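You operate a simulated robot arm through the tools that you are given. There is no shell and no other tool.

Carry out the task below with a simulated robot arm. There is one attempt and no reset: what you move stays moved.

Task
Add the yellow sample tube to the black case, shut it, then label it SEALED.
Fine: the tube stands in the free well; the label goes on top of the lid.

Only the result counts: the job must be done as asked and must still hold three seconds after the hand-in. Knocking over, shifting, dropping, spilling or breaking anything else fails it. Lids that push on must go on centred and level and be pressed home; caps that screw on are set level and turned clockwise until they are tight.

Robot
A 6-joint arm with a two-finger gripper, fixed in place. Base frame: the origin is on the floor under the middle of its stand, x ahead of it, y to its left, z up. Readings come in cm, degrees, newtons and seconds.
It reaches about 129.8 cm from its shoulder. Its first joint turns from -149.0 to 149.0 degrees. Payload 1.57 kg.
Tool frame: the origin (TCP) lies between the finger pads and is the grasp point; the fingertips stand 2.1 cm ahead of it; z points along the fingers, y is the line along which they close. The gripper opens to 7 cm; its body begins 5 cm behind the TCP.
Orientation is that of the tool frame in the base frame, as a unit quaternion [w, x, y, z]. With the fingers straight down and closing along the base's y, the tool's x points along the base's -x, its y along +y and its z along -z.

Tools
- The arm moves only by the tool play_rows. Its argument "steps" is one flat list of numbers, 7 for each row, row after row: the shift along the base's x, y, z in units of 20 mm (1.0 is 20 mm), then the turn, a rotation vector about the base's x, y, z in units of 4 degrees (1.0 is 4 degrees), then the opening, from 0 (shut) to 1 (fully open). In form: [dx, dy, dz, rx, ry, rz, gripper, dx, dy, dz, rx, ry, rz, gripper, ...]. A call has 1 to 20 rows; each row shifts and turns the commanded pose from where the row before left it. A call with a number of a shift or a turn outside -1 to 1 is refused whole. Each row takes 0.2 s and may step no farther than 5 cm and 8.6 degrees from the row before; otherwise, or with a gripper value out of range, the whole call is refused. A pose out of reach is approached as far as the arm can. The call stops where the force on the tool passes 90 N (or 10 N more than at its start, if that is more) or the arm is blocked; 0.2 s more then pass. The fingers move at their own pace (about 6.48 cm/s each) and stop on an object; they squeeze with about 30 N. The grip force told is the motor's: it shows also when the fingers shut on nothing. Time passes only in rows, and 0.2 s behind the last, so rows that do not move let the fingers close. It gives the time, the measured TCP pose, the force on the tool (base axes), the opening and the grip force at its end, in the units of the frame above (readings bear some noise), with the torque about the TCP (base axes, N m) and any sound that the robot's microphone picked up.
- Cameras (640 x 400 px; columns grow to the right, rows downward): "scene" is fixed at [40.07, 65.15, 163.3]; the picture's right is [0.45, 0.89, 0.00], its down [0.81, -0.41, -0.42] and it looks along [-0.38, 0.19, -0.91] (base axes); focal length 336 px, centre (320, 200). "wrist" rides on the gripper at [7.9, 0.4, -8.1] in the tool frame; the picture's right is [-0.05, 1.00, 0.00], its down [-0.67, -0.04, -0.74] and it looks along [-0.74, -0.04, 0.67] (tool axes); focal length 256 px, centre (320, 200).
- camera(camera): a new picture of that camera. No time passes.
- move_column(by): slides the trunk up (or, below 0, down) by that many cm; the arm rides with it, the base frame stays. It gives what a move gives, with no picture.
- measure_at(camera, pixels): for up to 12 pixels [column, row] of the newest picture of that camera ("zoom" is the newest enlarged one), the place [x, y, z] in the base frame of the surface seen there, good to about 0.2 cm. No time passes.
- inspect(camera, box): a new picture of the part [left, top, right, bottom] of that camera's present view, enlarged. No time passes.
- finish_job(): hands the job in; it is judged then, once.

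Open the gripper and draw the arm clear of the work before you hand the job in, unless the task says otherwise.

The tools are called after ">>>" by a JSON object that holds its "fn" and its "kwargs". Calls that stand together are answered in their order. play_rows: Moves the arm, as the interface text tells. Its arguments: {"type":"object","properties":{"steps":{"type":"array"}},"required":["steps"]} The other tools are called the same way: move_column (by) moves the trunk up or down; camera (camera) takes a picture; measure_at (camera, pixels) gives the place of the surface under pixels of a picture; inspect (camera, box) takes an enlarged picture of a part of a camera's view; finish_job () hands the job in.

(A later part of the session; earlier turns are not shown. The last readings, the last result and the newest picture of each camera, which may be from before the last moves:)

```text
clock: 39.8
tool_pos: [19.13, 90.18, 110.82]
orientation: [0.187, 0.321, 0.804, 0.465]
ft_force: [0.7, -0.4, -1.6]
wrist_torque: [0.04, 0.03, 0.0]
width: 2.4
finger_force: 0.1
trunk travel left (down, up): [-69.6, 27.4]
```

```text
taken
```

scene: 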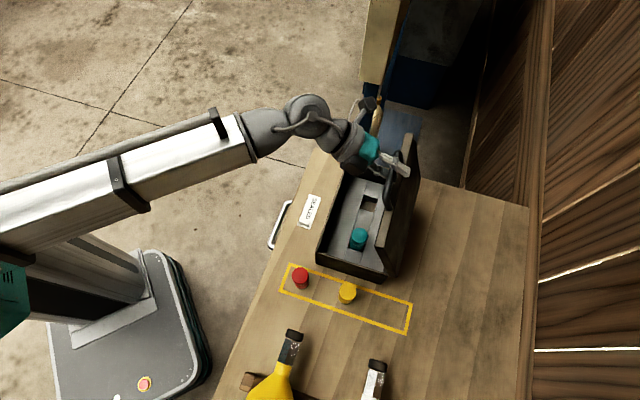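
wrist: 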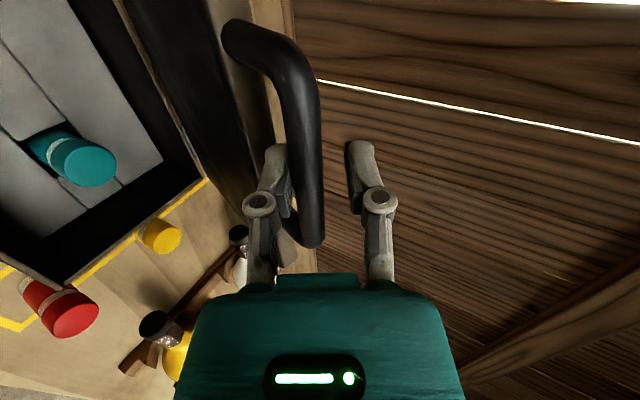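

About 70° open; the well with the teal tube (358,238) and the empty square well (368,203) are visible. I continue to push past vertical, mostly forward.

>>> {"fn": "move_column", "kwargs": {"by": 0.5}}

>>> {"fn": "play_rows", "kwargs": {"steps": [0.62, 0.65, 0, 0, 0, 0, 0.34]}}

>>> {"fn": "move_column", "kwargs": {"by": 0.4}}

>>> {"fn": "play_rows", "kwargs": {"steps": [0.62, 0.65, 0, 0, 0, 0, 0.34]}}

>>> {"fn": "move_column", "kwargs": {"by": 0.2}}

>>> {"fn": "play_rows", "kwargs": {"steps": [0.62, 0.65, 0, 0, 0, 0, 0.34]}}

>>> {"fn": "camera", "kwargs": {"camera": "scene"}}

>>> {"fn": "camera", "kwargs": {"camera": "wrist"}}

```text
clock: 40.3
tool_pos: [19.0, 90.12, 111.25]
orientation: [0.186, 0.32, 0.805, 0.465]
ft_force: [0.5, -0.4, -0.8]
wrist_torque: [-0.02, 0.02, 0.03]
width: 2.48
finger_force: 0.9
trunk travel left (down, up): [-70.1, 26.9]
```

```text
clock: 40.7
tool_pos: [20.1, 91.48, 111.32]
orientation: [0.186, 0.321, 0.804, 0.464]
ft_force: [1.3, 2.1, -5.1]
wrist_torque: [0.04, 0.05, 0.02]
width: 2.42
finger_force: 0.2
trunk travel left (down, up): [-70.1, 26.9]
```

```text
clock: 41.3
tool_pos: [20.3, 91.4, 111.58]
orientation: [0.186, 0.321, 0.804, 0.465]
ft_force: [-0.2, -1.6, -2.3]
wrist_torque: [-0.04, 0.0, -0.03]
width: 2.49
finger_force: 0.3
trunk travel left (down, up): [-70.5, 26.5]
```

```text
clock: 41.7
tool_pos: [21.55, 92.58, 111.57]
orientation: [0.186, 0.32, 0.805, 0.464]
ft_force: [1.3, 0.4, -5.5]
wrist_torque: [0.01, 0.05, 0.04]
width: 2.42
finger_force: 0.6
trunk travel left (down, up): [-70.5, 26.5]
```

```text
clock: 42.2
tool_pos: [21.59, 92.56, 111.71]
orientation: [0.186, 0.32, 0.805, 0.463]
ft_force: [0.6, -0.5, -2.9]
wrist_torque: [0.0, 0.04, 0.03]
width: 2.5
finger_force: 0.7
trunk travel left (down, up): [-70.7, 26.3]
```

```text
clock: 42.6
tool_pos: [22.66, 93.93, 111.74]
orientation: [0.186, 0.321, 0.804, 0.464]
ft_force: [1.5, 1.3, -3.2]
wrist_torque: [0.05, 0.0, 0.05]
width: 2.44
finger_force: 0.5
trunk travel left (down, up): [-70.7, 26.3]
```

```text
taken
```

scene: 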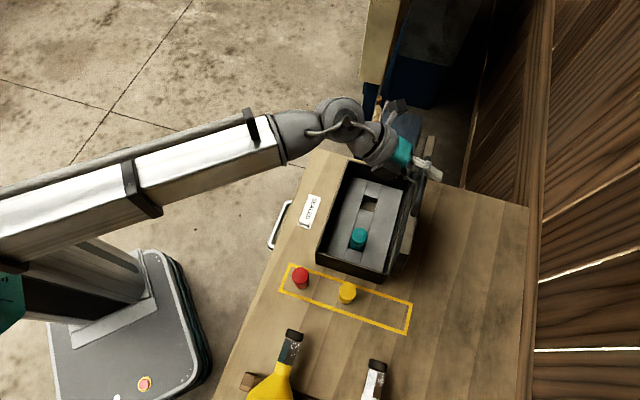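

```text
taken
```

wrist: 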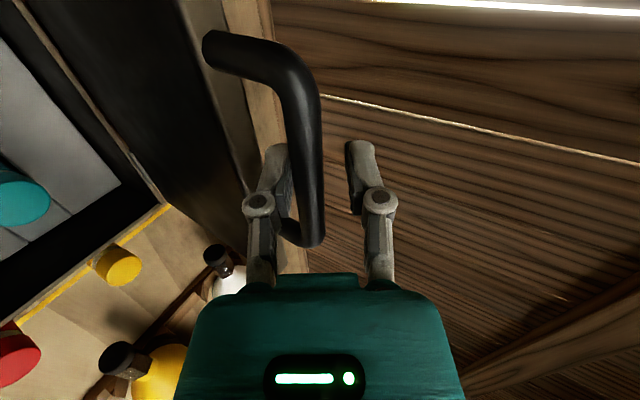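

The lid is about vertical now (scene (425,180)). I push on forward past vertical in two small moves.

>>> {"fn": "play_rows", "kwargs": {"steps": [0.62, 0.65, 0, 0, 0, 0, 0.34]}}

>>> {"fn": "play_rows", "kwargs": {"steps": [0.62, 0.65, 0, 0, 0, 0, 0.34]}}

>>> {"fn": "camera", "kwargs": {"camera": "scene"}}

>>> {"fn": "camera", "kwargs": {"camera": "wrist"}}

```text
clock: 43.0
tool_pos: [24.14, 95.25, 111.72]
orientation: [0.186, 0.32, 0.804, 0.465]
ft_force: [0.1, -0.6, -0.9]
wrist_torque: [0.06, -0.02, 0.0]
width: 2.48
finger_force: 0.9
trunk travel left (down, up): [-70.7, 26.3]
```

```text
clock: 43.4
tool_pos: [25.2, 96.51, 111.89]
orientation: [0.186, 0.32, 0.804, 0.464]
ft_force: [-1.1, -0.7, -5.3]
wrist_torque: [0.0, 0.01, -0.01]
width: 2.61
finger_force: 1.6
trunk travel left (down, up): [-70.7, 26.3]
```

```text
taken
```

scene: 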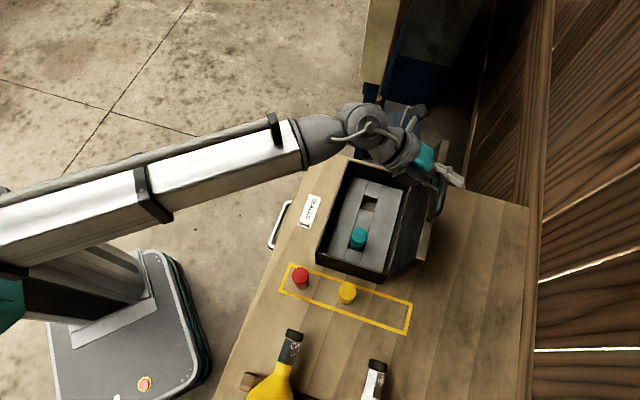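

```text
taken
```

wrist: 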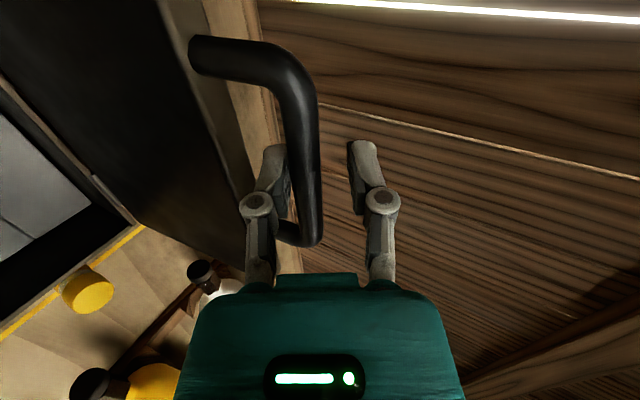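

The lid is now past vertical. I lower 0.4 cm with the arc and nudge forward again to find where it rests.

>>> {"fn": "move_column", "kwargs": {"by": -0.4}}

>>> {"fn": "play_rows", "kwargs": {"steps": [0.5, 0.53, 0, 0, 0, 0, 0.34, 0, 0, 0, 0, 0, 0, 0.34]}}

>>> {"fn": "camera", "kwargs": {"camera": "scene"}}

>>> {"fn": "inspect", "kwargs": {"camera": "scene", "box": [370, 130, 480, 260]}}

>>> {"fn": "camera", "kwargs": {"camera": "wrist"}}

```text
clock: 43.9
tool_pos: [25.17, 96.41, 111.26]
orientation: [0.187, 0.321, 0.804, 0.465]
ft_force: [-0.1, 0.3, -0.2]
wrist_torque: [-0.03, 0.03, 0.01]
width: 2.4
finger_force: 0.1
trunk travel left (down, up): [-70.3, 26.7]
```

```text
clock: 44.5
tool_pos: [26.24, 97.38, 111.44]
orientation: [0.186, 0.32, 0.804, 0.465]
ft_force: [-0.7, -0.6, -3.5]
wrist_torque: [0.02, 0.02, -0.03]
width: 2.55
finger_force: 1.7
trunk travel left (down, up): [-70.3, 26.7]
```

```text
taken
```

scene: 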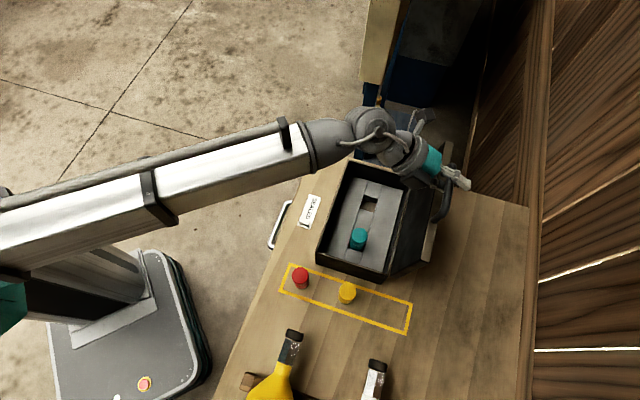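

```text
3.08 times, centred on (425, 195) of scene
```

zoom: 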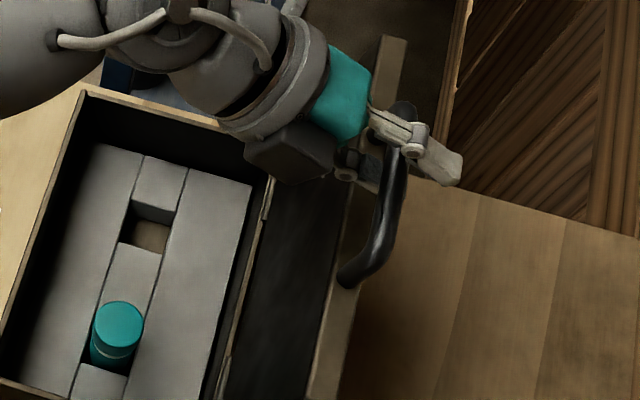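

```text
taken
```

wrist: 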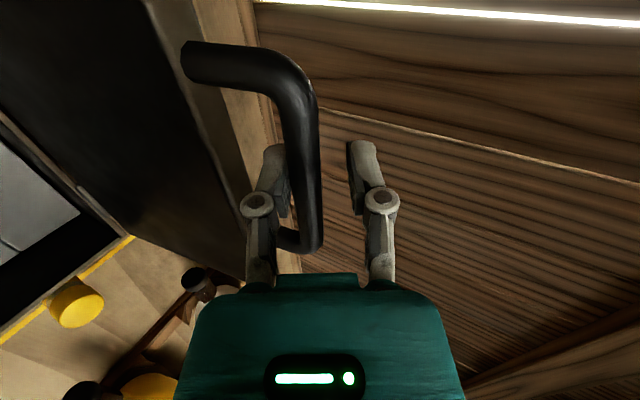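

I measure the lid's present tilt from points on the lid's inner face and rim in the zoom, plus the insert and the wells.

>>> {"fn": "measure_at", "kwargs": {"camera": "zoom", "pixels": [[255, 300], [300, 260], [335, 230], [335, 330], [270, 190], [390, 60], [118, 310], [150, 240], [60, 260], [215, 250], [165, 170], [110, 285]]}}

```text
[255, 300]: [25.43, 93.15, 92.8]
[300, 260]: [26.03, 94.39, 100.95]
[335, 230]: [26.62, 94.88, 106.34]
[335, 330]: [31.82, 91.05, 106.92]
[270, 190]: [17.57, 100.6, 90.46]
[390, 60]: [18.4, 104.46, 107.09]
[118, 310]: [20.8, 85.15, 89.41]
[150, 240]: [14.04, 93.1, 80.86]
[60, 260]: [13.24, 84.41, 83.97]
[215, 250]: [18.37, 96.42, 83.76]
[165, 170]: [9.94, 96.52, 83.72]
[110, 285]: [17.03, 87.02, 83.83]
```

The lid is about 9° past vertical (n 85.0 at z 92.8, 87.1 at z 106.3). I follow a bit farther to see whether a stop takes it.

>>> {"fn": "move_column", "kwargs": {"by": -0.5}}

>>> {"fn": "play_rows", "kwargs": {"steps": [0.5, 0.53, 0, 0, 0, 0, 0.34, 0, 0, 0, 0, 0, 0, 0.34]}}

>>> {"fn": "inspect", "kwargs": {"camera": "scene", "box": [370, 130, 480, 260]}}

>>> {"fn": "measure_at", "kwargs": {"camera": "zoom", "pixels": [[255, 300], [300, 260], [335, 230]]}}

```text
clock: 45.1
tool_pos: [26.15, 97.48, 111.04]
orientation: [0.186, 0.32, 0.804, 0.466]
ft_force: [0.8, 0.5, 1.8]
wrist_torque: [-0.02, -0.01, 0.01]
width: 2.37
finger_force: 0.0
trunk travel left (down, up): [-69.8, 27.2]
```

```text
clock: 45.7
tool_pos: [27.23, 98.37, 110.9]
orientation: [0.186, 0.321, 0.804, 0.465]
ft_force: [-0.4, -0.8, -2.0]
wrist_torque: [0.05, -0.04, -0.04]
width: 2.57
finger_force: 1.6
trunk travel left (down, up): [-69.8, 27.2]
```

```text
3.08 times, centred on (425, 195) of scene
```

zoom: 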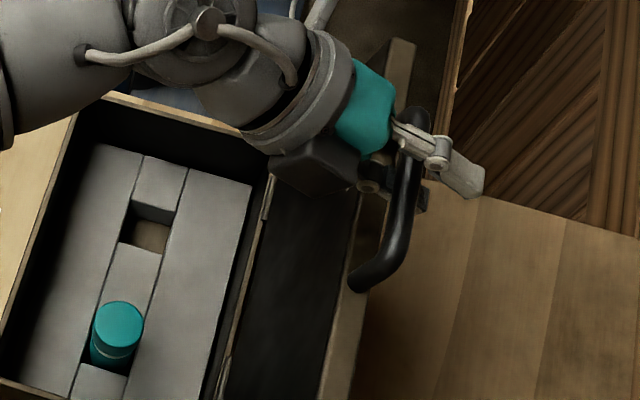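

```text
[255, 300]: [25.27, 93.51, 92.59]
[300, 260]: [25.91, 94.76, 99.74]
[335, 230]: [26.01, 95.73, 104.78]
```

The lid leans about 11° past vertical without a stop felt yet. I go on 1.5 cm at a time watching the forces.

>>> {"fn": "play_rows", "kwargs": {"steps": [0.5, 0.53, 0, 0, 0, 0, 0.34, 0, 0, 0, 0, 0, 0, 0.34]}}

>>> {"fn": "move_column", "kwargs": {"by": -0.5}}

>>> {"fn": "play_rows", "kwargs": {"steps": [0.5, 0.53, 0, 0, 0, 0, 0.34, 0, 0, 0, 0, 0, 0, 0.34]}}

>>> {"fn": "inspect", "kwargs": {"camera": "scene", "box": [370, 130, 480, 260]}}

>>> {"fn": "measure_at", "kwargs": {"camera": "zoom", "pixels": [[255, 300], [300, 260], [335, 240]]}}

```text
clock: 46.3
tool_pos: [28.2, 99.56, 110.76]
orientation: [0.186, 0.32, 0.805, 0.464]
ft_force: [-4.8, -6.1, -16.4]
wrist_torque: [0.17, -0.24, -0.24]
width: 3.66
finger_force: 7.9
trunk travel left (down, up): [-69.8, 27.2]
```

```text
clock: 46.8
tool_pos: [28.22, 99.47, 110.44]
orientation: [0.186, 0.321, 0.804, 0.464]
ft_force: [-0.9, -1.6, -3.9]
wrist_torque: [0.07, -0.05, 0.0]
width: 2.81
finger_force: 2.5
trunk travel left (down, up): [-69.3, 27.7]
```

```text
clock: 47.4
tool_pos: [28.9, 100.29, 110.46]
orientation: [0.185, 0.319, 0.804, 0.466]
ft_force: [-17.1, -16.8, -6.9]
wrist_torque: [0.21, -0.08, -0.15]
width: 3.69
finger_force: 6.4
trunk travel left (down, up): [-69.3, 27.7]
```

```text
3.08 times, centred on (425, 195) of scene
```

zoom: 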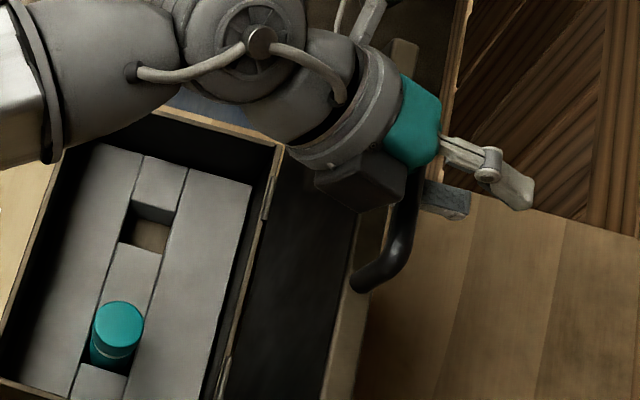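

```text
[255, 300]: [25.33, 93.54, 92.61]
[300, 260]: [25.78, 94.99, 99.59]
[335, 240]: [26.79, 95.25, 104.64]
```

The push now meets a firm stop (about 24 N back toward the robot) and the case has not moved in the picture. I back off 2 cm to release the force.

>>> {"fn": "play_rows", "kwargs": {"steps": [-0.4, -0.42, 0, 0, 0, 0, 0.34, -0.3, -0.32, 0, 0, 0, 0, 0.34, 0, 0, 0, 0, 0, 0, 0.34]}}

>>> {"fn": "camera", "kwargs": {"camera": "wrist"}}

>>> {"fn": "inspect", "kwargs": {"camera": "scene", "box": [370, 130, 480, 260]}}

>>> {"fn": "measure_at", "kwargs": {"camera": "zoom", "pixels": [[255, 300], [300, 280], [335, 260], [360, 280]]}}

```text
clock: 48.2
tool_pos: [27.72, 98.97, 110.5]
orientation: [0.187, 0.32, 0.804, 0.465]
ft_force: [-0.5, -0.8, 0.4]
wrist_torque: [-0.02, -0.02, -0.03]
width: 2.49
finger_force: 0.3
trunk travel left (down, up): [-69.3, 27.7]
```

```text
taken
```

wrist: 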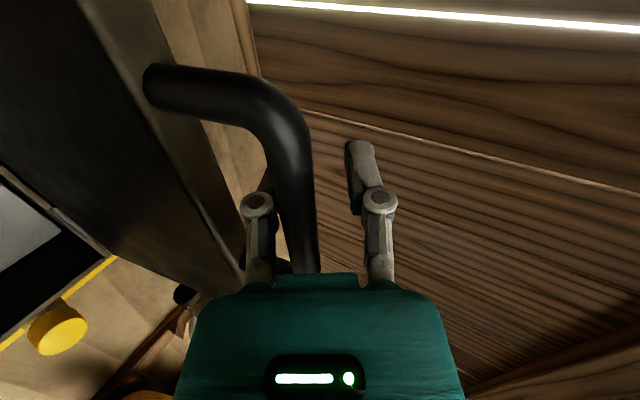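

```text
3.08 times, centred on (425, 195) of scene
```

zoom: 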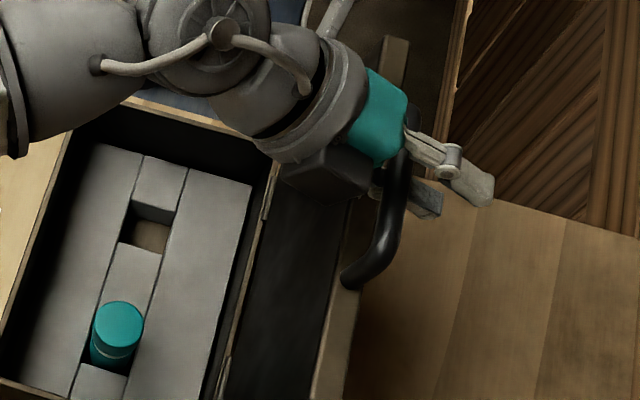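

```text
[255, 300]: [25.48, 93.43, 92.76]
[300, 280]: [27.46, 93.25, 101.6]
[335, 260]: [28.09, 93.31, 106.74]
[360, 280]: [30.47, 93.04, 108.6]
```

The bar is loose between the fingers again. I open the gripper fully and watch whether the lid leans back against its stop by itself.

>>> {"fn": "play_rows", "kwargs": {"steps": [0, 0, 0, 0, 0, 0, 0.6, 0, 0, 0, 0, 0, 0, 1, 0, 0, 0, 0, 0, 0, 1, 0, 0, 0, 0, 0, 0, 1]}}

>>> {"fn": "camera", "kwargs": {"camera": "wrist"}}

>>> {"fn": "inspect", "kwargs": {"camera": "scene", "box": [370, 130, 480, 260]}}

>>> {"fn": "measure_at", "kwargs": {"camera": "zoom", "pixels": [[255, 300], [300, 280], [335, 260], [360, 280]]}}

```text
clock: 49.2
tool_pos: [27.72, 99.05, 110.6]
orientation: [0.186, 0.32, 0.804, 0.465]
ft_force: [0.0, 1.4, 1.2]
wrist_torque: [0.01, 0.02, -0.03]
width: 6.93
finger_force: 0.0
trunk travel left (down, up): [-69.3, 27.7]
```

```text
taken
```

wrist: 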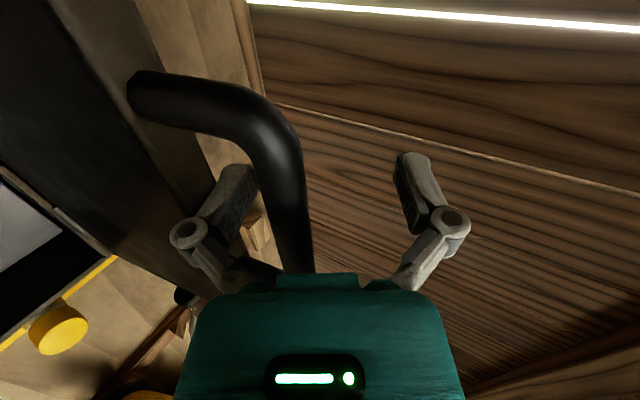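

```text
3.08 times, centred on (425, 195) of scene
```

zoom: 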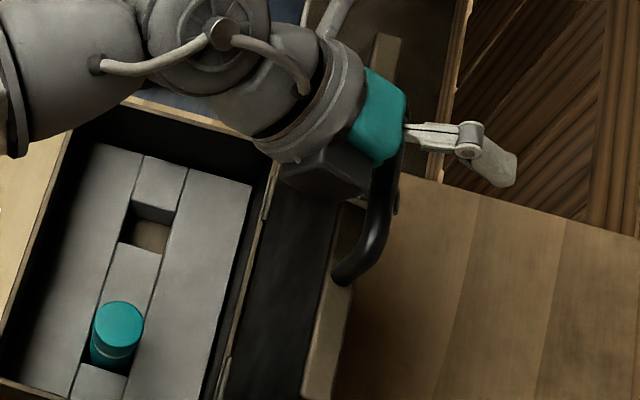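

```text
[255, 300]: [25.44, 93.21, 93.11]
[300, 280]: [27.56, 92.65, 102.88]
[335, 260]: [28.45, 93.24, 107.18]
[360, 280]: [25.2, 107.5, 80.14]
```

The lid came slightly forward (about 7° past vertical now). I wait a moment to see whether it is at rest or creeping.

>>> {"fn": "play_rows", "kwargs": {"steps": [0, 0, 0, 0, 0, 0, 1, 0, 0, 0, 0, 0, 0, 1, 0, 0, 0, 0, 0, 0, 1, 0, 0, 0, 0, 0, 0, 1, 0, 0, 0, 0, 0, 0, 1]}}

>>> {"fn": "camera", "kwargs": {"camera": "wrist"}}

>>> {"fn": "inspect", "kwargs": {"camera": "scene", "box": [370, 130, 480, 260]}}

>>> {"fn": "measure_at", "kwargs": {"camera": "zoom", "pixels": [[255, 300], [300, 280], [325, 250], [290, 300], [310, 340]]}}

```text
clock: 50.4
tool_pos: [27.74, 99.02, 110.5]
orientation: [0.186, 0.321, 0.804, 0.465]
ft_force: [-0.1, 1.6, 2.0]
wrist_torque: [0.03, 0.03, -0.01]
width: 7.01
finger_force: 0.0
trunk travel left (down, up): [-69.3, 27.7]
```

```text
taken
```

wrist: 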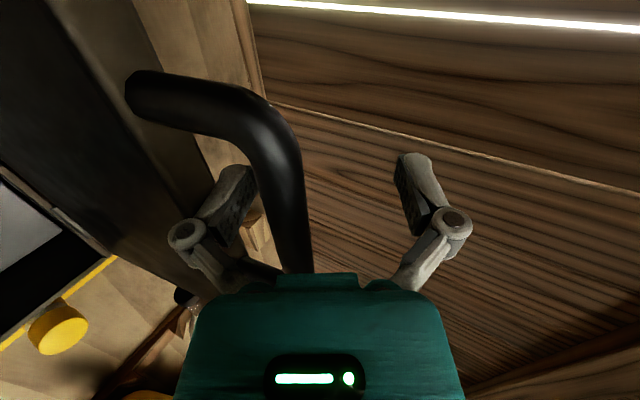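

```text
3.08 times, centred on (425, 195) of scene
```

zoom: 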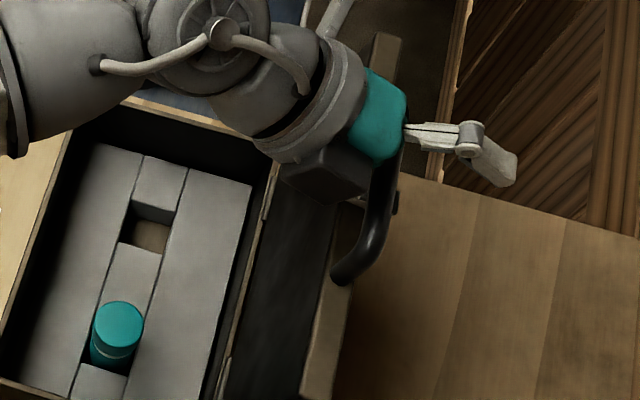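

```text
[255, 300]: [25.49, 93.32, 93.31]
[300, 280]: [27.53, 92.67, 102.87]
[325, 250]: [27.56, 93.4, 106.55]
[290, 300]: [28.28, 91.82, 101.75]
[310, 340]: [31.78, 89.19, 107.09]
```

The lid is at rest at its stop (same picture after 1.2 s). Now I retreat the open fingers along their own axis: alternating a little up and back so as not to drag the bar.

>>> {"fn": "move_column", "kwargs": {"by": 1.0}}

>>> {"fn": "play_rows", "kwargs": {"steps": [-0.43, -0.45, 0, 0, 0, 0, 1, -0.43, -0.45, 0, 0, 0, 0, 1]}}

>>> {"fn": "move_column", "kwargs": {"by": 1.2}}

>>> {"fn": "play_rows", "kwargs": {"steps": [-0.43, -0.45, 0, 0, 0, 0, 1, -0.43, -0.45, 0, 0, 0, 0, 1]}}

>>> {"fn": "move_column", "kwargs": {"by": 1.0}}

>>> {"fn": "camera", "kwargs": {"camera": "wrist"}}

>>> {"fn": "camera", "kwargs": {"camera": "scene"}}

```text
clock: 51.0
tool_pos: [27.82, 99.06, 111.57]
orientation: [0.187, 0.321, 0.804, 0.465]
ft_force: [-0.4, -0.6, 0.7]
wrist_torque: [-0.01, 0.0, -0.01]
width: 7.0
finger_force: 0.1
trunk travel left (down, up): [-70.3, 26.7]
```

```text
clock: 51.6
tool_pos: [25.84, 97.1, 111.45]
orientation: [0.187, 0.32, 0.804, 0.466]
ft_force: [0.2, 0.9, 0.0]
wrist_torque: [-0.02, 0.01, 0.02]
width: 7.01
finger_force: 0.0
trunk travel left (down, up): [-70.3, 26.7]
```

```text
clock: 52.2
tool_pos: [25.88, 97.21, 112.68]
orientation: [0.186, 0.321, 0.804, 0.465]
ft_force: [0.4, 0.4, 0.1]
wrist_torque: [-0.01, -0.03, -0.02]
width: 7.01
finger_force: 0.0
trunk travel left (down, up): [-71.5, 25.5]
```

```text
clock: 52.8
tool_pos: [24.05, 95.39, 112.66]
orientation: [0.186, 0.32, 0.804, 0.465]
ft_force: [0.1, -0.9, 0.0]
wrist_torque: [0.0, 0.05, 0.0]
width: 7.0
finger_force: 0.1
trunk travel left (down, up): [-71.5, 25.5]
```

```text
clock: 53.4
tool_pos: [24.16, 95.53, 113.64]
orientation: [0.186, 0.321, 0.804, 0.465]
ft_force: [0.6, 0.7, 0.0]
wrist_torque: [-0.02, 0.02, -0.01]
width: 7.0
finger_force: 0.1
trunk travel left (down, up): [-72.5, 24.5]
```

```text
taken
```

wrist: 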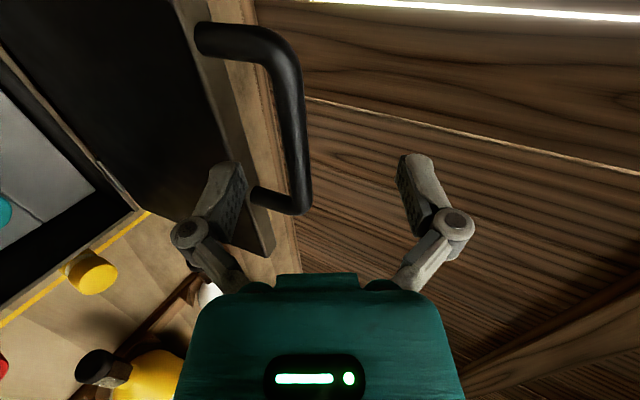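

```text
taken
```

scene: 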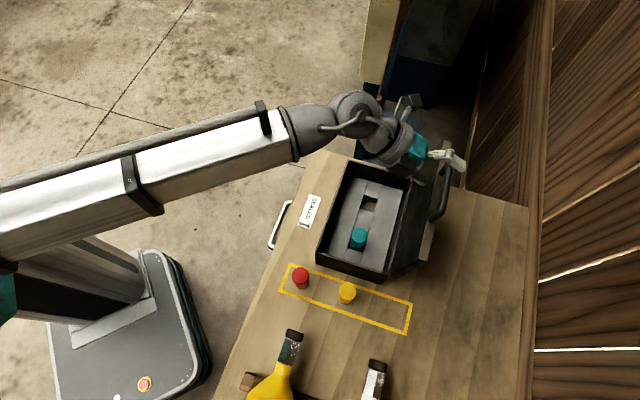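

The fingertips are clear of the bar. I draw back toward the robot, then turn the tool straight down while travelling above the yellow tube at about z 104.

>>> {"fn": "play_rows", "kwargs": {"steps": [-0.93, -0.98, 0, 0, 0, 0, 1, -0.93, -0.98, 0, 0, 0, 0, 1, -0.93, -0.98, 0, 0, 0, 0, 1, -0.93, -0.98, 0, 0, 0, 0, 1, -0.93, -0.98, 0, 0, 0, 0, 1]}}

>>> {"fn": "play_rows", "kwargs": {"steps": [0.733, -0.434, 0, -0.99, 0.938, 0, 1, 0.733, -0.434, 0, -0.99, 0.938, 0, 1, 0.733, -0.434, 0, -0.99, 0.938, 0, 1, 0.733, -0.434, 0, -0.99, 0.938, 0, 1, 0.733, -0.434, 0, -0.99, 0.938, 0, 1, 0.733, -0.434, 0, -0.99, 0.938, 0, 1, 0.733, -0.434, 0, -0.99, 0.938, 0, 1, 0.733, -0.434, 0, -0.99, 0.938, 0, 1, 0.733, -0.434, 0, -0.99, 0.938, 0, 1, 0.733, -0.434, 0, -0.99, 0.938, 0, 1, 0.733, -0.434, 0, -0.99, 0.938, 0, 1, 0, 0, 0, 0, 0, 0, 1]}}

>>> {"fn": "camera", "kwargs": {"camera": "scene"}}

>>> {"fn": "camera", "kwargs": {"camera": "wrist"}}

```text
clock: 54.6
tool_pos: [14.82, 85.49, 113.7]
orientation: [0.187, 0.321, 0.804, 0.465]
ft_force: [0.7, -0.6, 0.5]
wrist_torque: [-0.02, -0.01, 0.04]
width: 7.01
finger_force: 0.0
trunk travel left (down, up): [-72.5, 24.5]
```

```text
clock: 57.2
tool_pos: [31.16, 76.17, 104.32]
orientation: [0.001, 0.369, 0.929, -0.001]
ft_force: [-0.3, 0.3, 0.4]
wrist_torque: [0.01, 0.0, -0.01]
width: 7.02
finger_force: 0.0
out of reach, approached as far as the arm can: row 1, 2, 3, 4, 5, 6, 7, 8, 9, 11
trunk travel left (down, up): [-72.5, 24.5]
```

```text
taken
```

scene: 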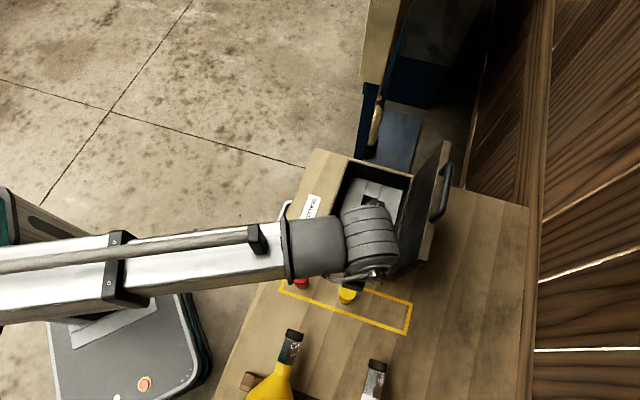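

```text
taken
```

wrist: 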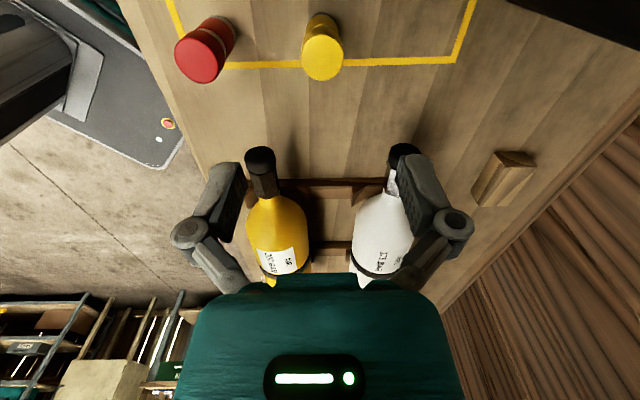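

The tool points straight down above the tube region. I measure the yellow tube's top face and rim in the wrist picture to get its exact centre and width.

>>> {"fn": "inspect", "kwargs": {"camera": "wrist", "box": [260, 0, 400, 100]}}

>>> {"fn": "inspect", "kwargs": {"camera": "scene", "box": [280, 250, 420, 340]}}

```text
4.00 times, centred on (330, 50) of wrist
```

zoom: 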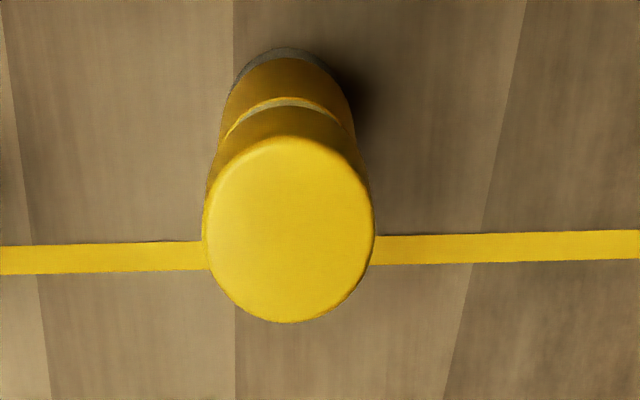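

```text
4.44 times, centred on (350, 295) of scene
```

zoom: 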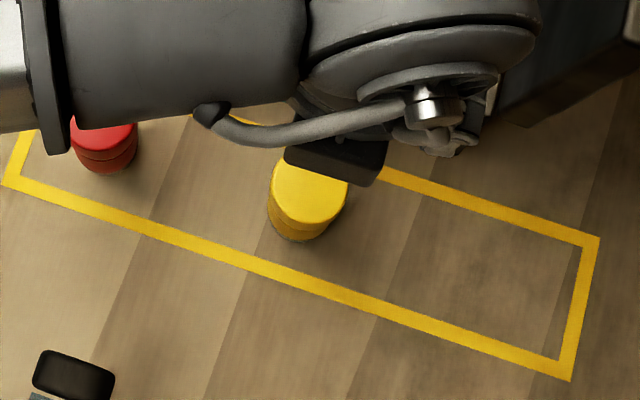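

Both tubes stand as before. I measure the yellow cap's centre and four near-rim points on the wrist picture.

>>> {"fn": "camera", "kwargs": {"camera": "wrist"}}

>>> {"fn": "measure_at", "kwargs": {"camera": "wrist", "pixels": [[322.75, 57.5], [304, 57.5], [341.5, 57.5], [322.75, 37], [322.75, 78], [310, 45], [335, 70], [318, 18], [318, 14], [205, 60], [190, 55], [222, 60]]}}

```text
taken
```

wrist: 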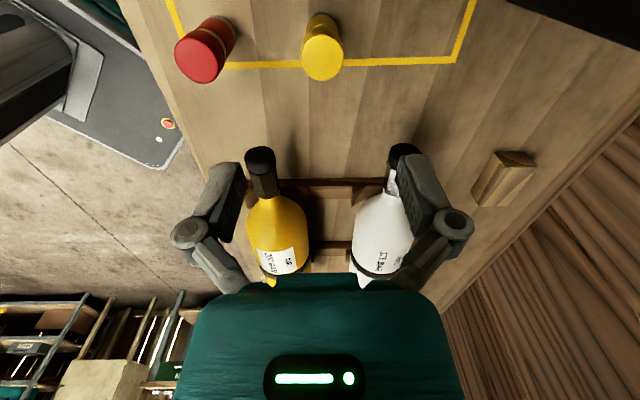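

```text
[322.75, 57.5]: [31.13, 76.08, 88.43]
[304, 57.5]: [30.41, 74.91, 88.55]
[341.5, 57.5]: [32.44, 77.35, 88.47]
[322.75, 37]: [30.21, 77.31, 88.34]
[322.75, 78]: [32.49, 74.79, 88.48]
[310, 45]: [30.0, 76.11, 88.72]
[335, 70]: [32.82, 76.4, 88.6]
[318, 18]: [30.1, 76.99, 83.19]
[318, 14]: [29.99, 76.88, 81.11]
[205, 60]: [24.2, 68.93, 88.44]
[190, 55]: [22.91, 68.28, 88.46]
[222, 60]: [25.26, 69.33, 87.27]
```

The tube's centre is about (31.35,76.1), Ø≈3.4 cm, top z 88.5. I trim the position and lower the trunk 12 cm first, then look.

>>> {"fn": "play_rows", "kwargs": {"steps": [0.1, -0.03, 0, 0, 0, 0, 1, 0, 0, 0, 0, 0, 0, 1]}}

>>> {"fn": "move_column", "kwargs": {"by": -12}}

>>> {"fn": "camera", "kwargs": {"camera": "scene"}}

>>> {"fn": "camera", "kwargs": {"camera": "wrist"}}

```text
clock: 57.8
tool_pos: [31.11, 76.17, 104.42]
orientation: [0.001, 0.37, 0.929, 0.001]
ft_force: [-0.5, 0.5, -0.4]
wrist_torque: [0.03, -0.04, 0.0]
width: 7.02
finger_force: 0.0
trunk travel left (down, up): [-72.5, 24.5]
```

```text
clock: 59.3
tool_pos: [31.06, 76.2, 92.31]
orientation: [0.002, 0.37, 0.929, 0.0]
ft_force: [-0.7, 0.6, -1.1]
wrist_torque: [0.0, -0.02, -0.01]
width: 7.02
finger_force: 0.1
trunk travel left (down, up): [-60.5, 36.5]
```

```text
taken
```

scene: 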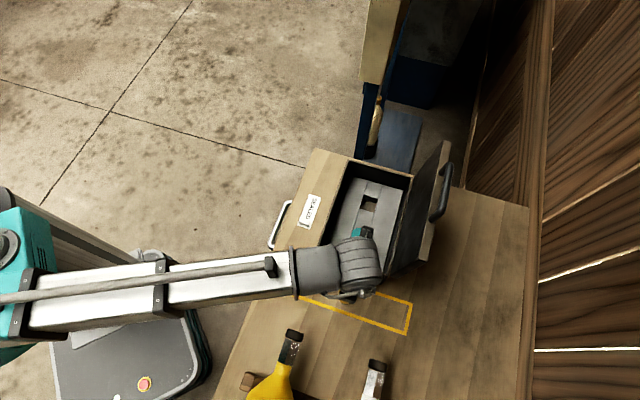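

```text
taken
```

wrist: 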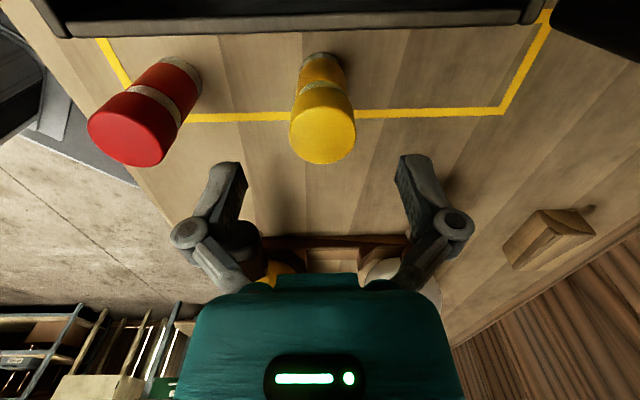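

The case edge is clear of the camera and the tube is between the fingers. I re-measure the cap from here before the final descent.

>>> {"fn": "measure_at", "kwargs": {"camera": "wrist", "pixels": [[323, 137], [293, 130], [352, 130], [323, 160], [320, 112], [323, 55], [400, 40], [250, 35]]}}

```text
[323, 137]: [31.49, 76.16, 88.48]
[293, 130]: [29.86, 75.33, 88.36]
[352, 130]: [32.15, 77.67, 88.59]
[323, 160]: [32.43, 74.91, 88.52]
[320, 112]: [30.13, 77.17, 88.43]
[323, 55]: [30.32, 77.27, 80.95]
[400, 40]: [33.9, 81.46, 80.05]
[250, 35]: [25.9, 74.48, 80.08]
```

The cap's centre is about (31.25,76.2), matching the tool within 0.2 cm. I descend 5.9 cm to z≈86.4 and look before closing.

>>> {"fn": "move_column", "kwargs": {"by": -5.9}}

>>> {"fn": "camera", "kwargs": {"camera": "wrist"}}

>>> {"fn": "camera", "kwargs": {"camera": "scene"}}

```text
clock: 60.2
tool_pos: [31.11, 76.15, 86.57]
orientation: [0.001, 0.371, 0.929, 0.0]
ft_force: [0.1, 0.4, -1.1]
wrist_torque: [0.01, -0.04, 0.03]
width: 7.01
finger_force: 0.1
trunk travel left (down, up): [-54.6, 42.4]
```

```text
taken
```

wrist: 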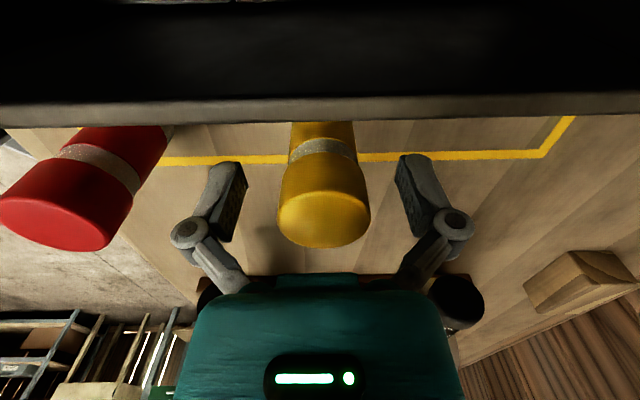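

```text
taken
```

scene: 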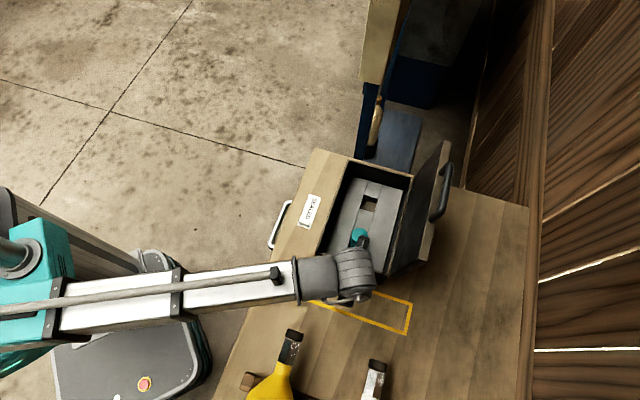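

The yellow tube stands centred between the pads (column 323 vs mid 320). I close the gripper on it.

>>> {"fn": "play_rows", "kwargs": {"steps": [0, 0, 0, 0, 0, 0, 0.6, 0, 0, 0, 0, 0, 0, 0.4, 0, 0, 0, 0, 0, 0, 0.2, 0, 0, 0, 0, 0, 0, 0.2, 0, 0, 0, 0, 0, 0, 0.2]}}

>>> {"fn": "camera", "kwargs": {"camera": "wrist"}}

```text
clock: 61.5
tool_pos: [31.12, 76.25, 86.53]
orientation: [0.001, 0.371, 0.929, 0.001]
ft_force: [0.7, 1.1, 3.6]
wrist_torque: [-0.02, -0.03, 0.04]
width: 3.53
finger_force: 29.9
trunk travel left (down, up): [-54.6, 42.4]
```

```text
taken
```

wrist: 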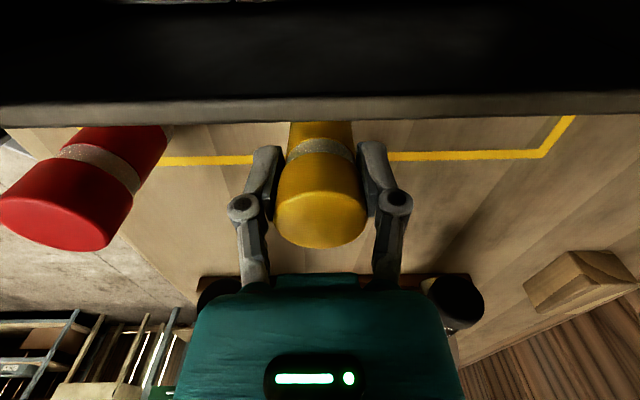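

The tube is held (width 3.53 cm, 29.9 N). I lift 15 cm with the trunk so its bottom clears the case wall.

>>> {"fn": "move_column", "kwargs": {"by": 15}}

>>> {"fn": "camera", "kwargs": {"camera": "wrist"}}

>>> {"fn": "camera", "kwargs": {"camera": "scene"}}

>>> {"fn": "inspect", "kwargs": {"camera": "scene", "box": [310, 150, 450, 250]}}

```text
clock: 63.2
tool_pos: [31.19, 76.16, 101.45]
orientation: [0.001, 0.37, 0.929, 0.0]
ft_force: [-0.8, -0.5, -0.6]
wrist_torque: [-0.03, 0.0, 0.0]
width: 3.51
finger_force: 29.8
trunk travel left (down, up): [-69.6, 27.4]
```

```text
taken
```

wrist: 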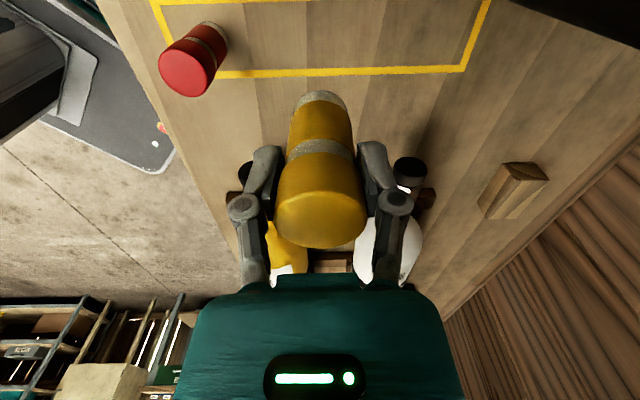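

```text
taken
```

scene: 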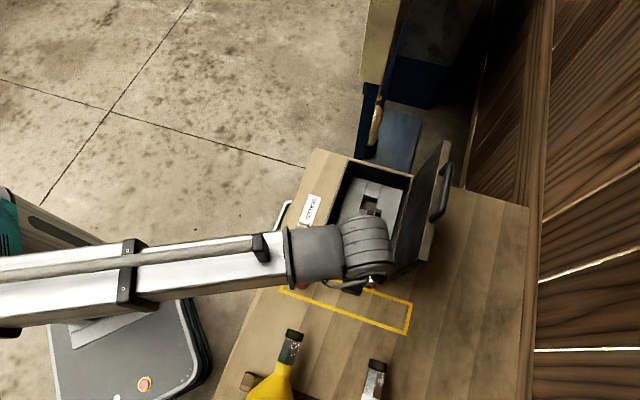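

```text
4.00 times, centred on (380, 200) of scene
```

zoom: 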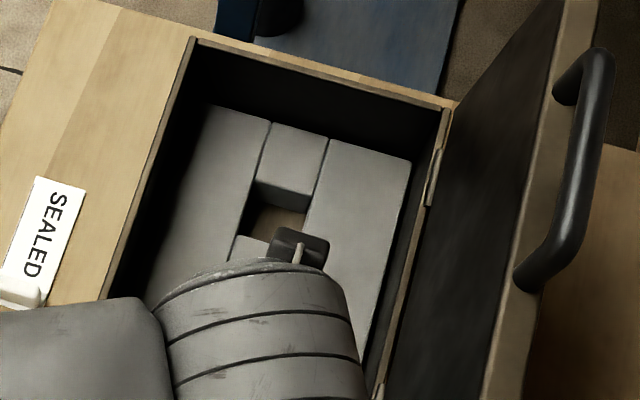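

The tube is held upright and lifted. I carry it over the free well (about (14.1,91.9)), moving along the case's length with its bottom near z 95.

>>> {"fn": "play_rows", "kwargs": {"steps": [-0.853, 0.785, 0, 0, 0, 0, 0.2, -0.853, 0.785, 0, 0, 0, 0, 0.2, -0.853, 0.785, 0, 0, 0, 0, 0.2, -0.853, 0.785, 0, 0, 0, 0, 0.2, -0.853, 0.785, 0, 0, 0, 0, 0.2, -0.853, 0.785, 0, 0, 0, 0, 0.2, -0.853, 0.785, 0, 0, 0, 0, 0.2, -0.853, 0.785, 0, 0, 0, 0, 0.2, -0.853, 0.785, 0, 0, 0, 0, 0.2, -0.853, 0.785, 0, 0, 0, 0, 0.2, 0, 0, 0, 0, 0, 0, 0.2]}}

>>> {"fn": "camera", "kwargs": {"camera": "wrist"}}

>>> {"fn": "camera", "kwargs": {"camera": "scene"}}

```text
clock: 65.6
tool_pos: [13.81, 91.69, 101.47]
orientation: [0.001, 0.37, 0.929, 0.0]
ft_force: [-0.1, 0.0, -0.5]
wrist_torque: [0.02, 0.03, 0.03]
width: 3.49
finger_force: 30.2
trunk travel left (down, up): [-69.6, 27.4]
```

```text
taken
```

wrist: 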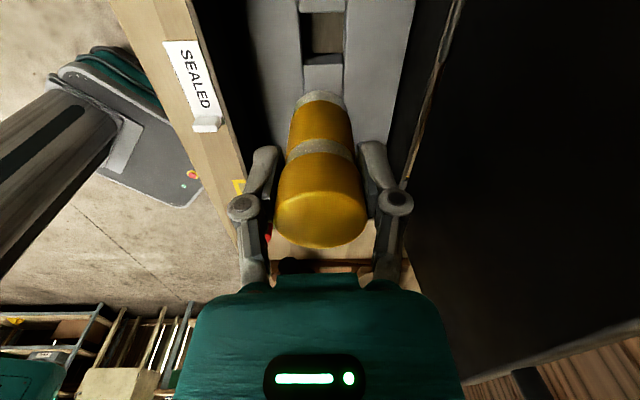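

```text
taken
```

scene: 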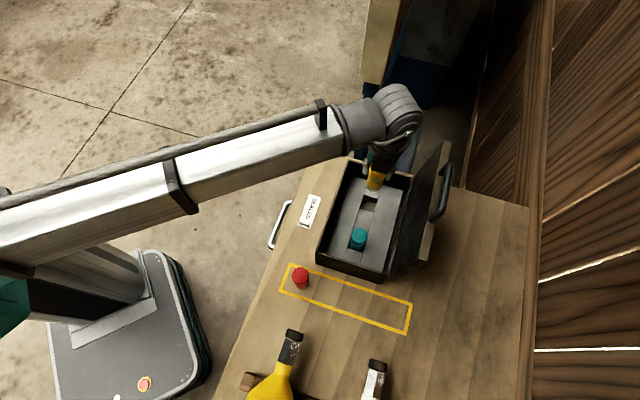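

The free well shows at about (322,33) in the wrist picture. I enlarge it and measure its top corners; the scene camera also sees it beside the tube.

>>> {"fn": "inspect", "kwargs": {"camera": "wrist", "box": [250, 0, 410, 100]}}

>>> {"fn": "inspect", "kwargs": {"camera": "scene", "box": [320, 150, 440, 270]}}

```text
4.00 times, centred on (330, 50) of wrist
```

zoom: 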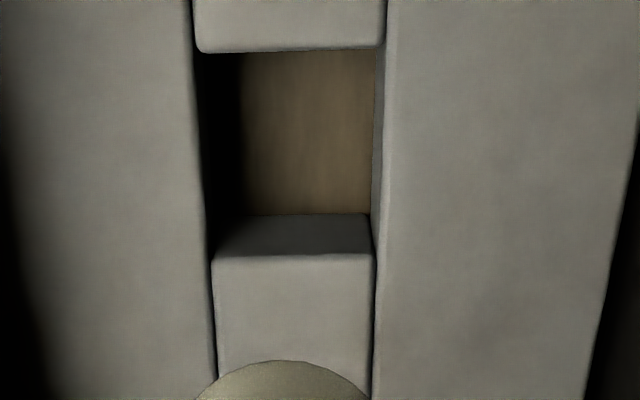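

```text
3.33 times, centred on (380, 210) of scene
```

zoom: 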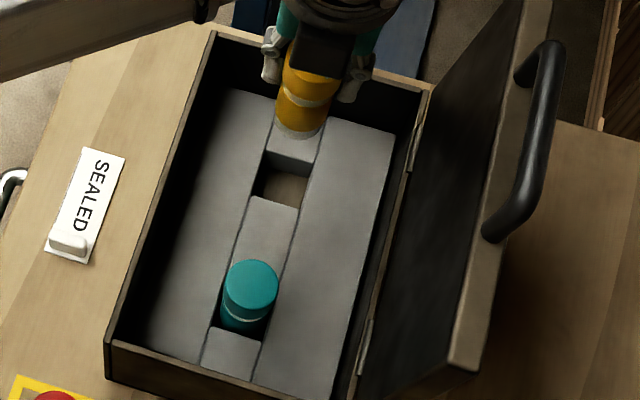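

I measure the well's rims on the wrist picture: block edges at rows 11 and 65, slab edges at columns 297 and 349; and the teal tube and well in the scene zoom.

>>> {"fn": "measure_at", "kwargs": {"camera": "wrist", "pixels": [[322, 10.5], [322, 9], [322, 65], [322, 67], [297, 37], [295, 37], [349, 37], [351, 37], [335, 40], [322, 90]]}}

>>> {"fn": "measure_at", "kwargs": {"camera": "zoom", "pixels": [[251, 283], [268, 205], [275, 148], [237, 190], [320, 190], [300, 120], [285, 190], [240, 320], [250, 265], [250, 303], [225, 285], [276, 283]]}}

```text
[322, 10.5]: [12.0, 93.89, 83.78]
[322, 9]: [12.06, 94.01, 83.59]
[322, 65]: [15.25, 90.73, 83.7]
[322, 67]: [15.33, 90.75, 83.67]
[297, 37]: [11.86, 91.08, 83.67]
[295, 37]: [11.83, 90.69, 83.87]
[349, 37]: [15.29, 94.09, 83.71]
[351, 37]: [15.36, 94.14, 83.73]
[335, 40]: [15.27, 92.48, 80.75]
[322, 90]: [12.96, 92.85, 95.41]
```

```text
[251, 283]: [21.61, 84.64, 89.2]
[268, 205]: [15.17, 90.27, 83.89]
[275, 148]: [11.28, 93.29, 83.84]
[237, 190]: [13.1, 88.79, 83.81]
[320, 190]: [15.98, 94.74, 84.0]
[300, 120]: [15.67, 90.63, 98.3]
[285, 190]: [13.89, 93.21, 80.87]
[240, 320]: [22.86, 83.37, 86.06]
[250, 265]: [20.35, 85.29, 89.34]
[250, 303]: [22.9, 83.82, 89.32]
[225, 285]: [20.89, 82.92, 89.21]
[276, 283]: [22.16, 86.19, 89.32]
```

The well's centre works out to u≈-53.55, n≈76.45, i.e. about (13.8,92.3), with a 4.4 cm opening for the 3.5 cm tube. I shift the tube there and lower it until its bottom is just above the insert.

>>> {"fn": "play_rows", "kwargs": {"steps": [-0.025, 0.335, 0, 0, 0, 0, 0.2, 0, 0, 0, 0, 0, 0, 0.2, 0, 0, 0, 0, 0, 0, 0.2]}}

>>> {"fn": "move_column", "kwargs": {"by": -9.8}}

>>> {"fn": "camera", "kwargs": {"camera": "wrist"}}

>>> {"fn": "inspect", "kwargs": {"camera": "wrist", "box": [240, 20, 400, 180]}}

>>> {"fn": "inspect", "kwargs": {"camera": "scene", "box": [320, 150, 440, 270]}}

```text
clock: 66.4
tool_pos: [13.82, 92.34, 101.38]
orientation: [0.001, 0.369, 0.929, 0.0]
ft_force: [0.4, -0.2, -0.4]
wrist_torque: [0.0, -0.01, -0.01]
width: 3.51
finger_force: 30.0
trunk travel left (down, up): [-69.6, 27.4]
```

```text
clock: 67.7
tool_pos: [13.84, 92.44, 91.58]
orientation: [0.001, 0.369, 0.929, 0.001]
ft_force: [-0.1, 0.0, 1.2]
wrist_torque: [0.01, -0.02, 0.02]
width: 3.51
finger_force: 30.4
trunk travel left (down, up): [-59.8, 37.2]
```

```text
taken
```

wrist: 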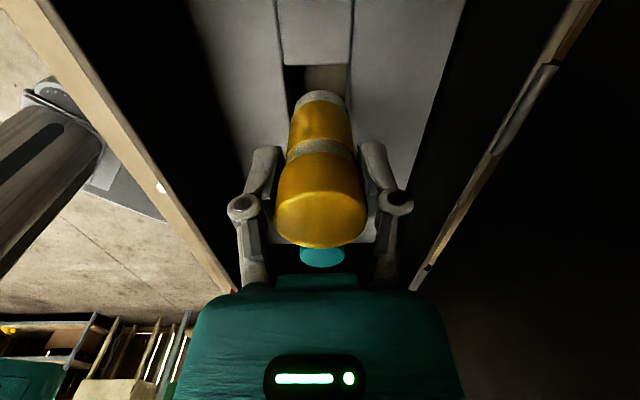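

```text
2.50 times, centred on (320, 100) of wrist
```

zoom: 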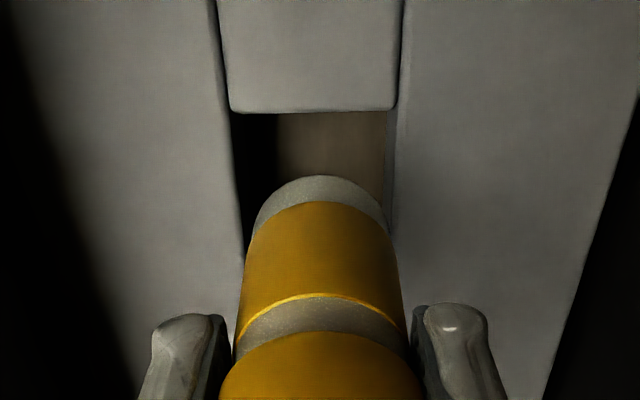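

```text
3.33 times, centred on (380, 210) of scene
```

zoom: 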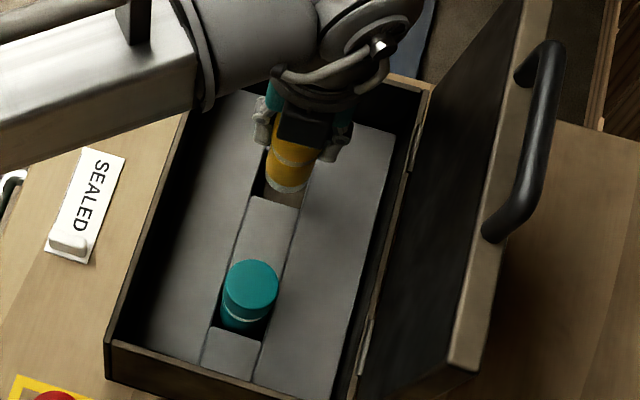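

The tube's foot is about 1.4 cm above the insert and over the well. I measure rim edges and the tube foot's edges to check the centring.

>>> {"fn": "measure_at", "kwargs": {"camera": "wrist", "pixels": [[282, 80], [352.5, 80], [320, 62], [295, 110], [345.5, 108], [320, 92.5], [320, 94], [283, 90], [353, 90], [310, 75]]}}

>>> {"fn": "measure_at", "kwargs": {"camera": "zoom", "pixels": [[287, 188], [270, 178], [304, 186], [270, 203], [296, 205], [258, 200]]}}

```text
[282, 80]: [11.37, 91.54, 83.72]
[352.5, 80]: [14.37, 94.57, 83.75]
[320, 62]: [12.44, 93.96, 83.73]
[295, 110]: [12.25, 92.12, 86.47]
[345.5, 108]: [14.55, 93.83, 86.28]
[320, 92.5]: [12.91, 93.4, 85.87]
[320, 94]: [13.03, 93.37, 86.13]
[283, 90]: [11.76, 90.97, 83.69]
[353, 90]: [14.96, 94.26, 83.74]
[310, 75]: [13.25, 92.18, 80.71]
```

```text
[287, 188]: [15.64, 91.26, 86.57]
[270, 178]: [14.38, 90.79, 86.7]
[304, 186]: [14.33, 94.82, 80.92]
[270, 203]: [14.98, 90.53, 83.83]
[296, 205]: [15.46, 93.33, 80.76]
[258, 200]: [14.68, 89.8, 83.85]
```

The tube is within 0.3 cm of the well's centre; I trim by -0.3 cm in x and lower 4.0 cm into the well.

>>> {"fn": "play_rows", "kwargs": {"steps": [-0.14, 0.01, 0, 0, 0, 0, 0.2, 0, 0, 0, 0, 0, 0, 0.2, 0, 0, 0, 0, 0, 0, 0.2]}}

>>> {"fn": "move_column", "kwargs": {"by": -2.0}}

>>> {"fn": "inspect", "kwargs": {"camera": "wrist", "box": [240, 20, 400, 180]}}

>>> {"fn": "inspect", "kwargs": {"camera": "scene", "box": [340, 160, 420, 240]}}

```text
clock: 68.5
tool_pos: [13.46, 92.51, 91.62]
orientation: [0.001, 0.37, 0.929, 0.001]
ft_force: [-0.7, -1.2, -0.6]
wrist_torque: [0.0, 0.0, -0.02]
width: 3.5
finger_force: 30.1
trunk travel left (down, up): [-59.8, 37.2]
```

```text
clock: 69.2
tool_pos: [13.42, 92.41, 89.66]
orientation: [0.001, 0.37, 0.929, 0.001]
ft_force: [0.2, 0.3, -0.4]
wrist_torque: [-0.01, -0.02, -0.02]
width: 3.51
finger_force: 29.7
trunk travel left (down, up): [-57.8, 39.2]
```

```text
2.50 times, centred on (320, 100) of wrist
```

zoom: 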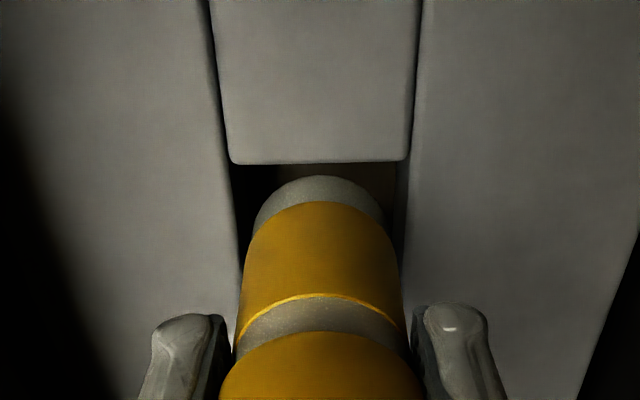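

```text
5.00 times, centred on (380, 200) of scene
```

zoom: 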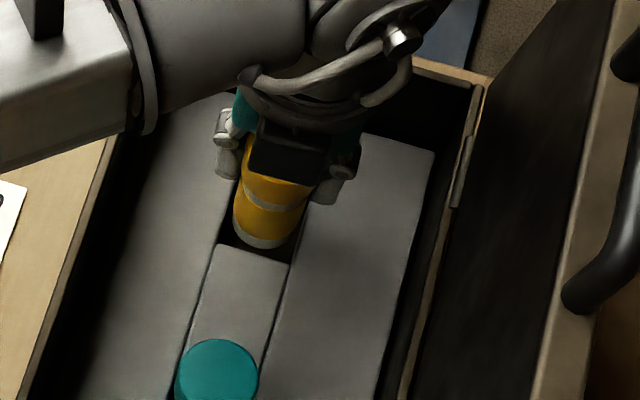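

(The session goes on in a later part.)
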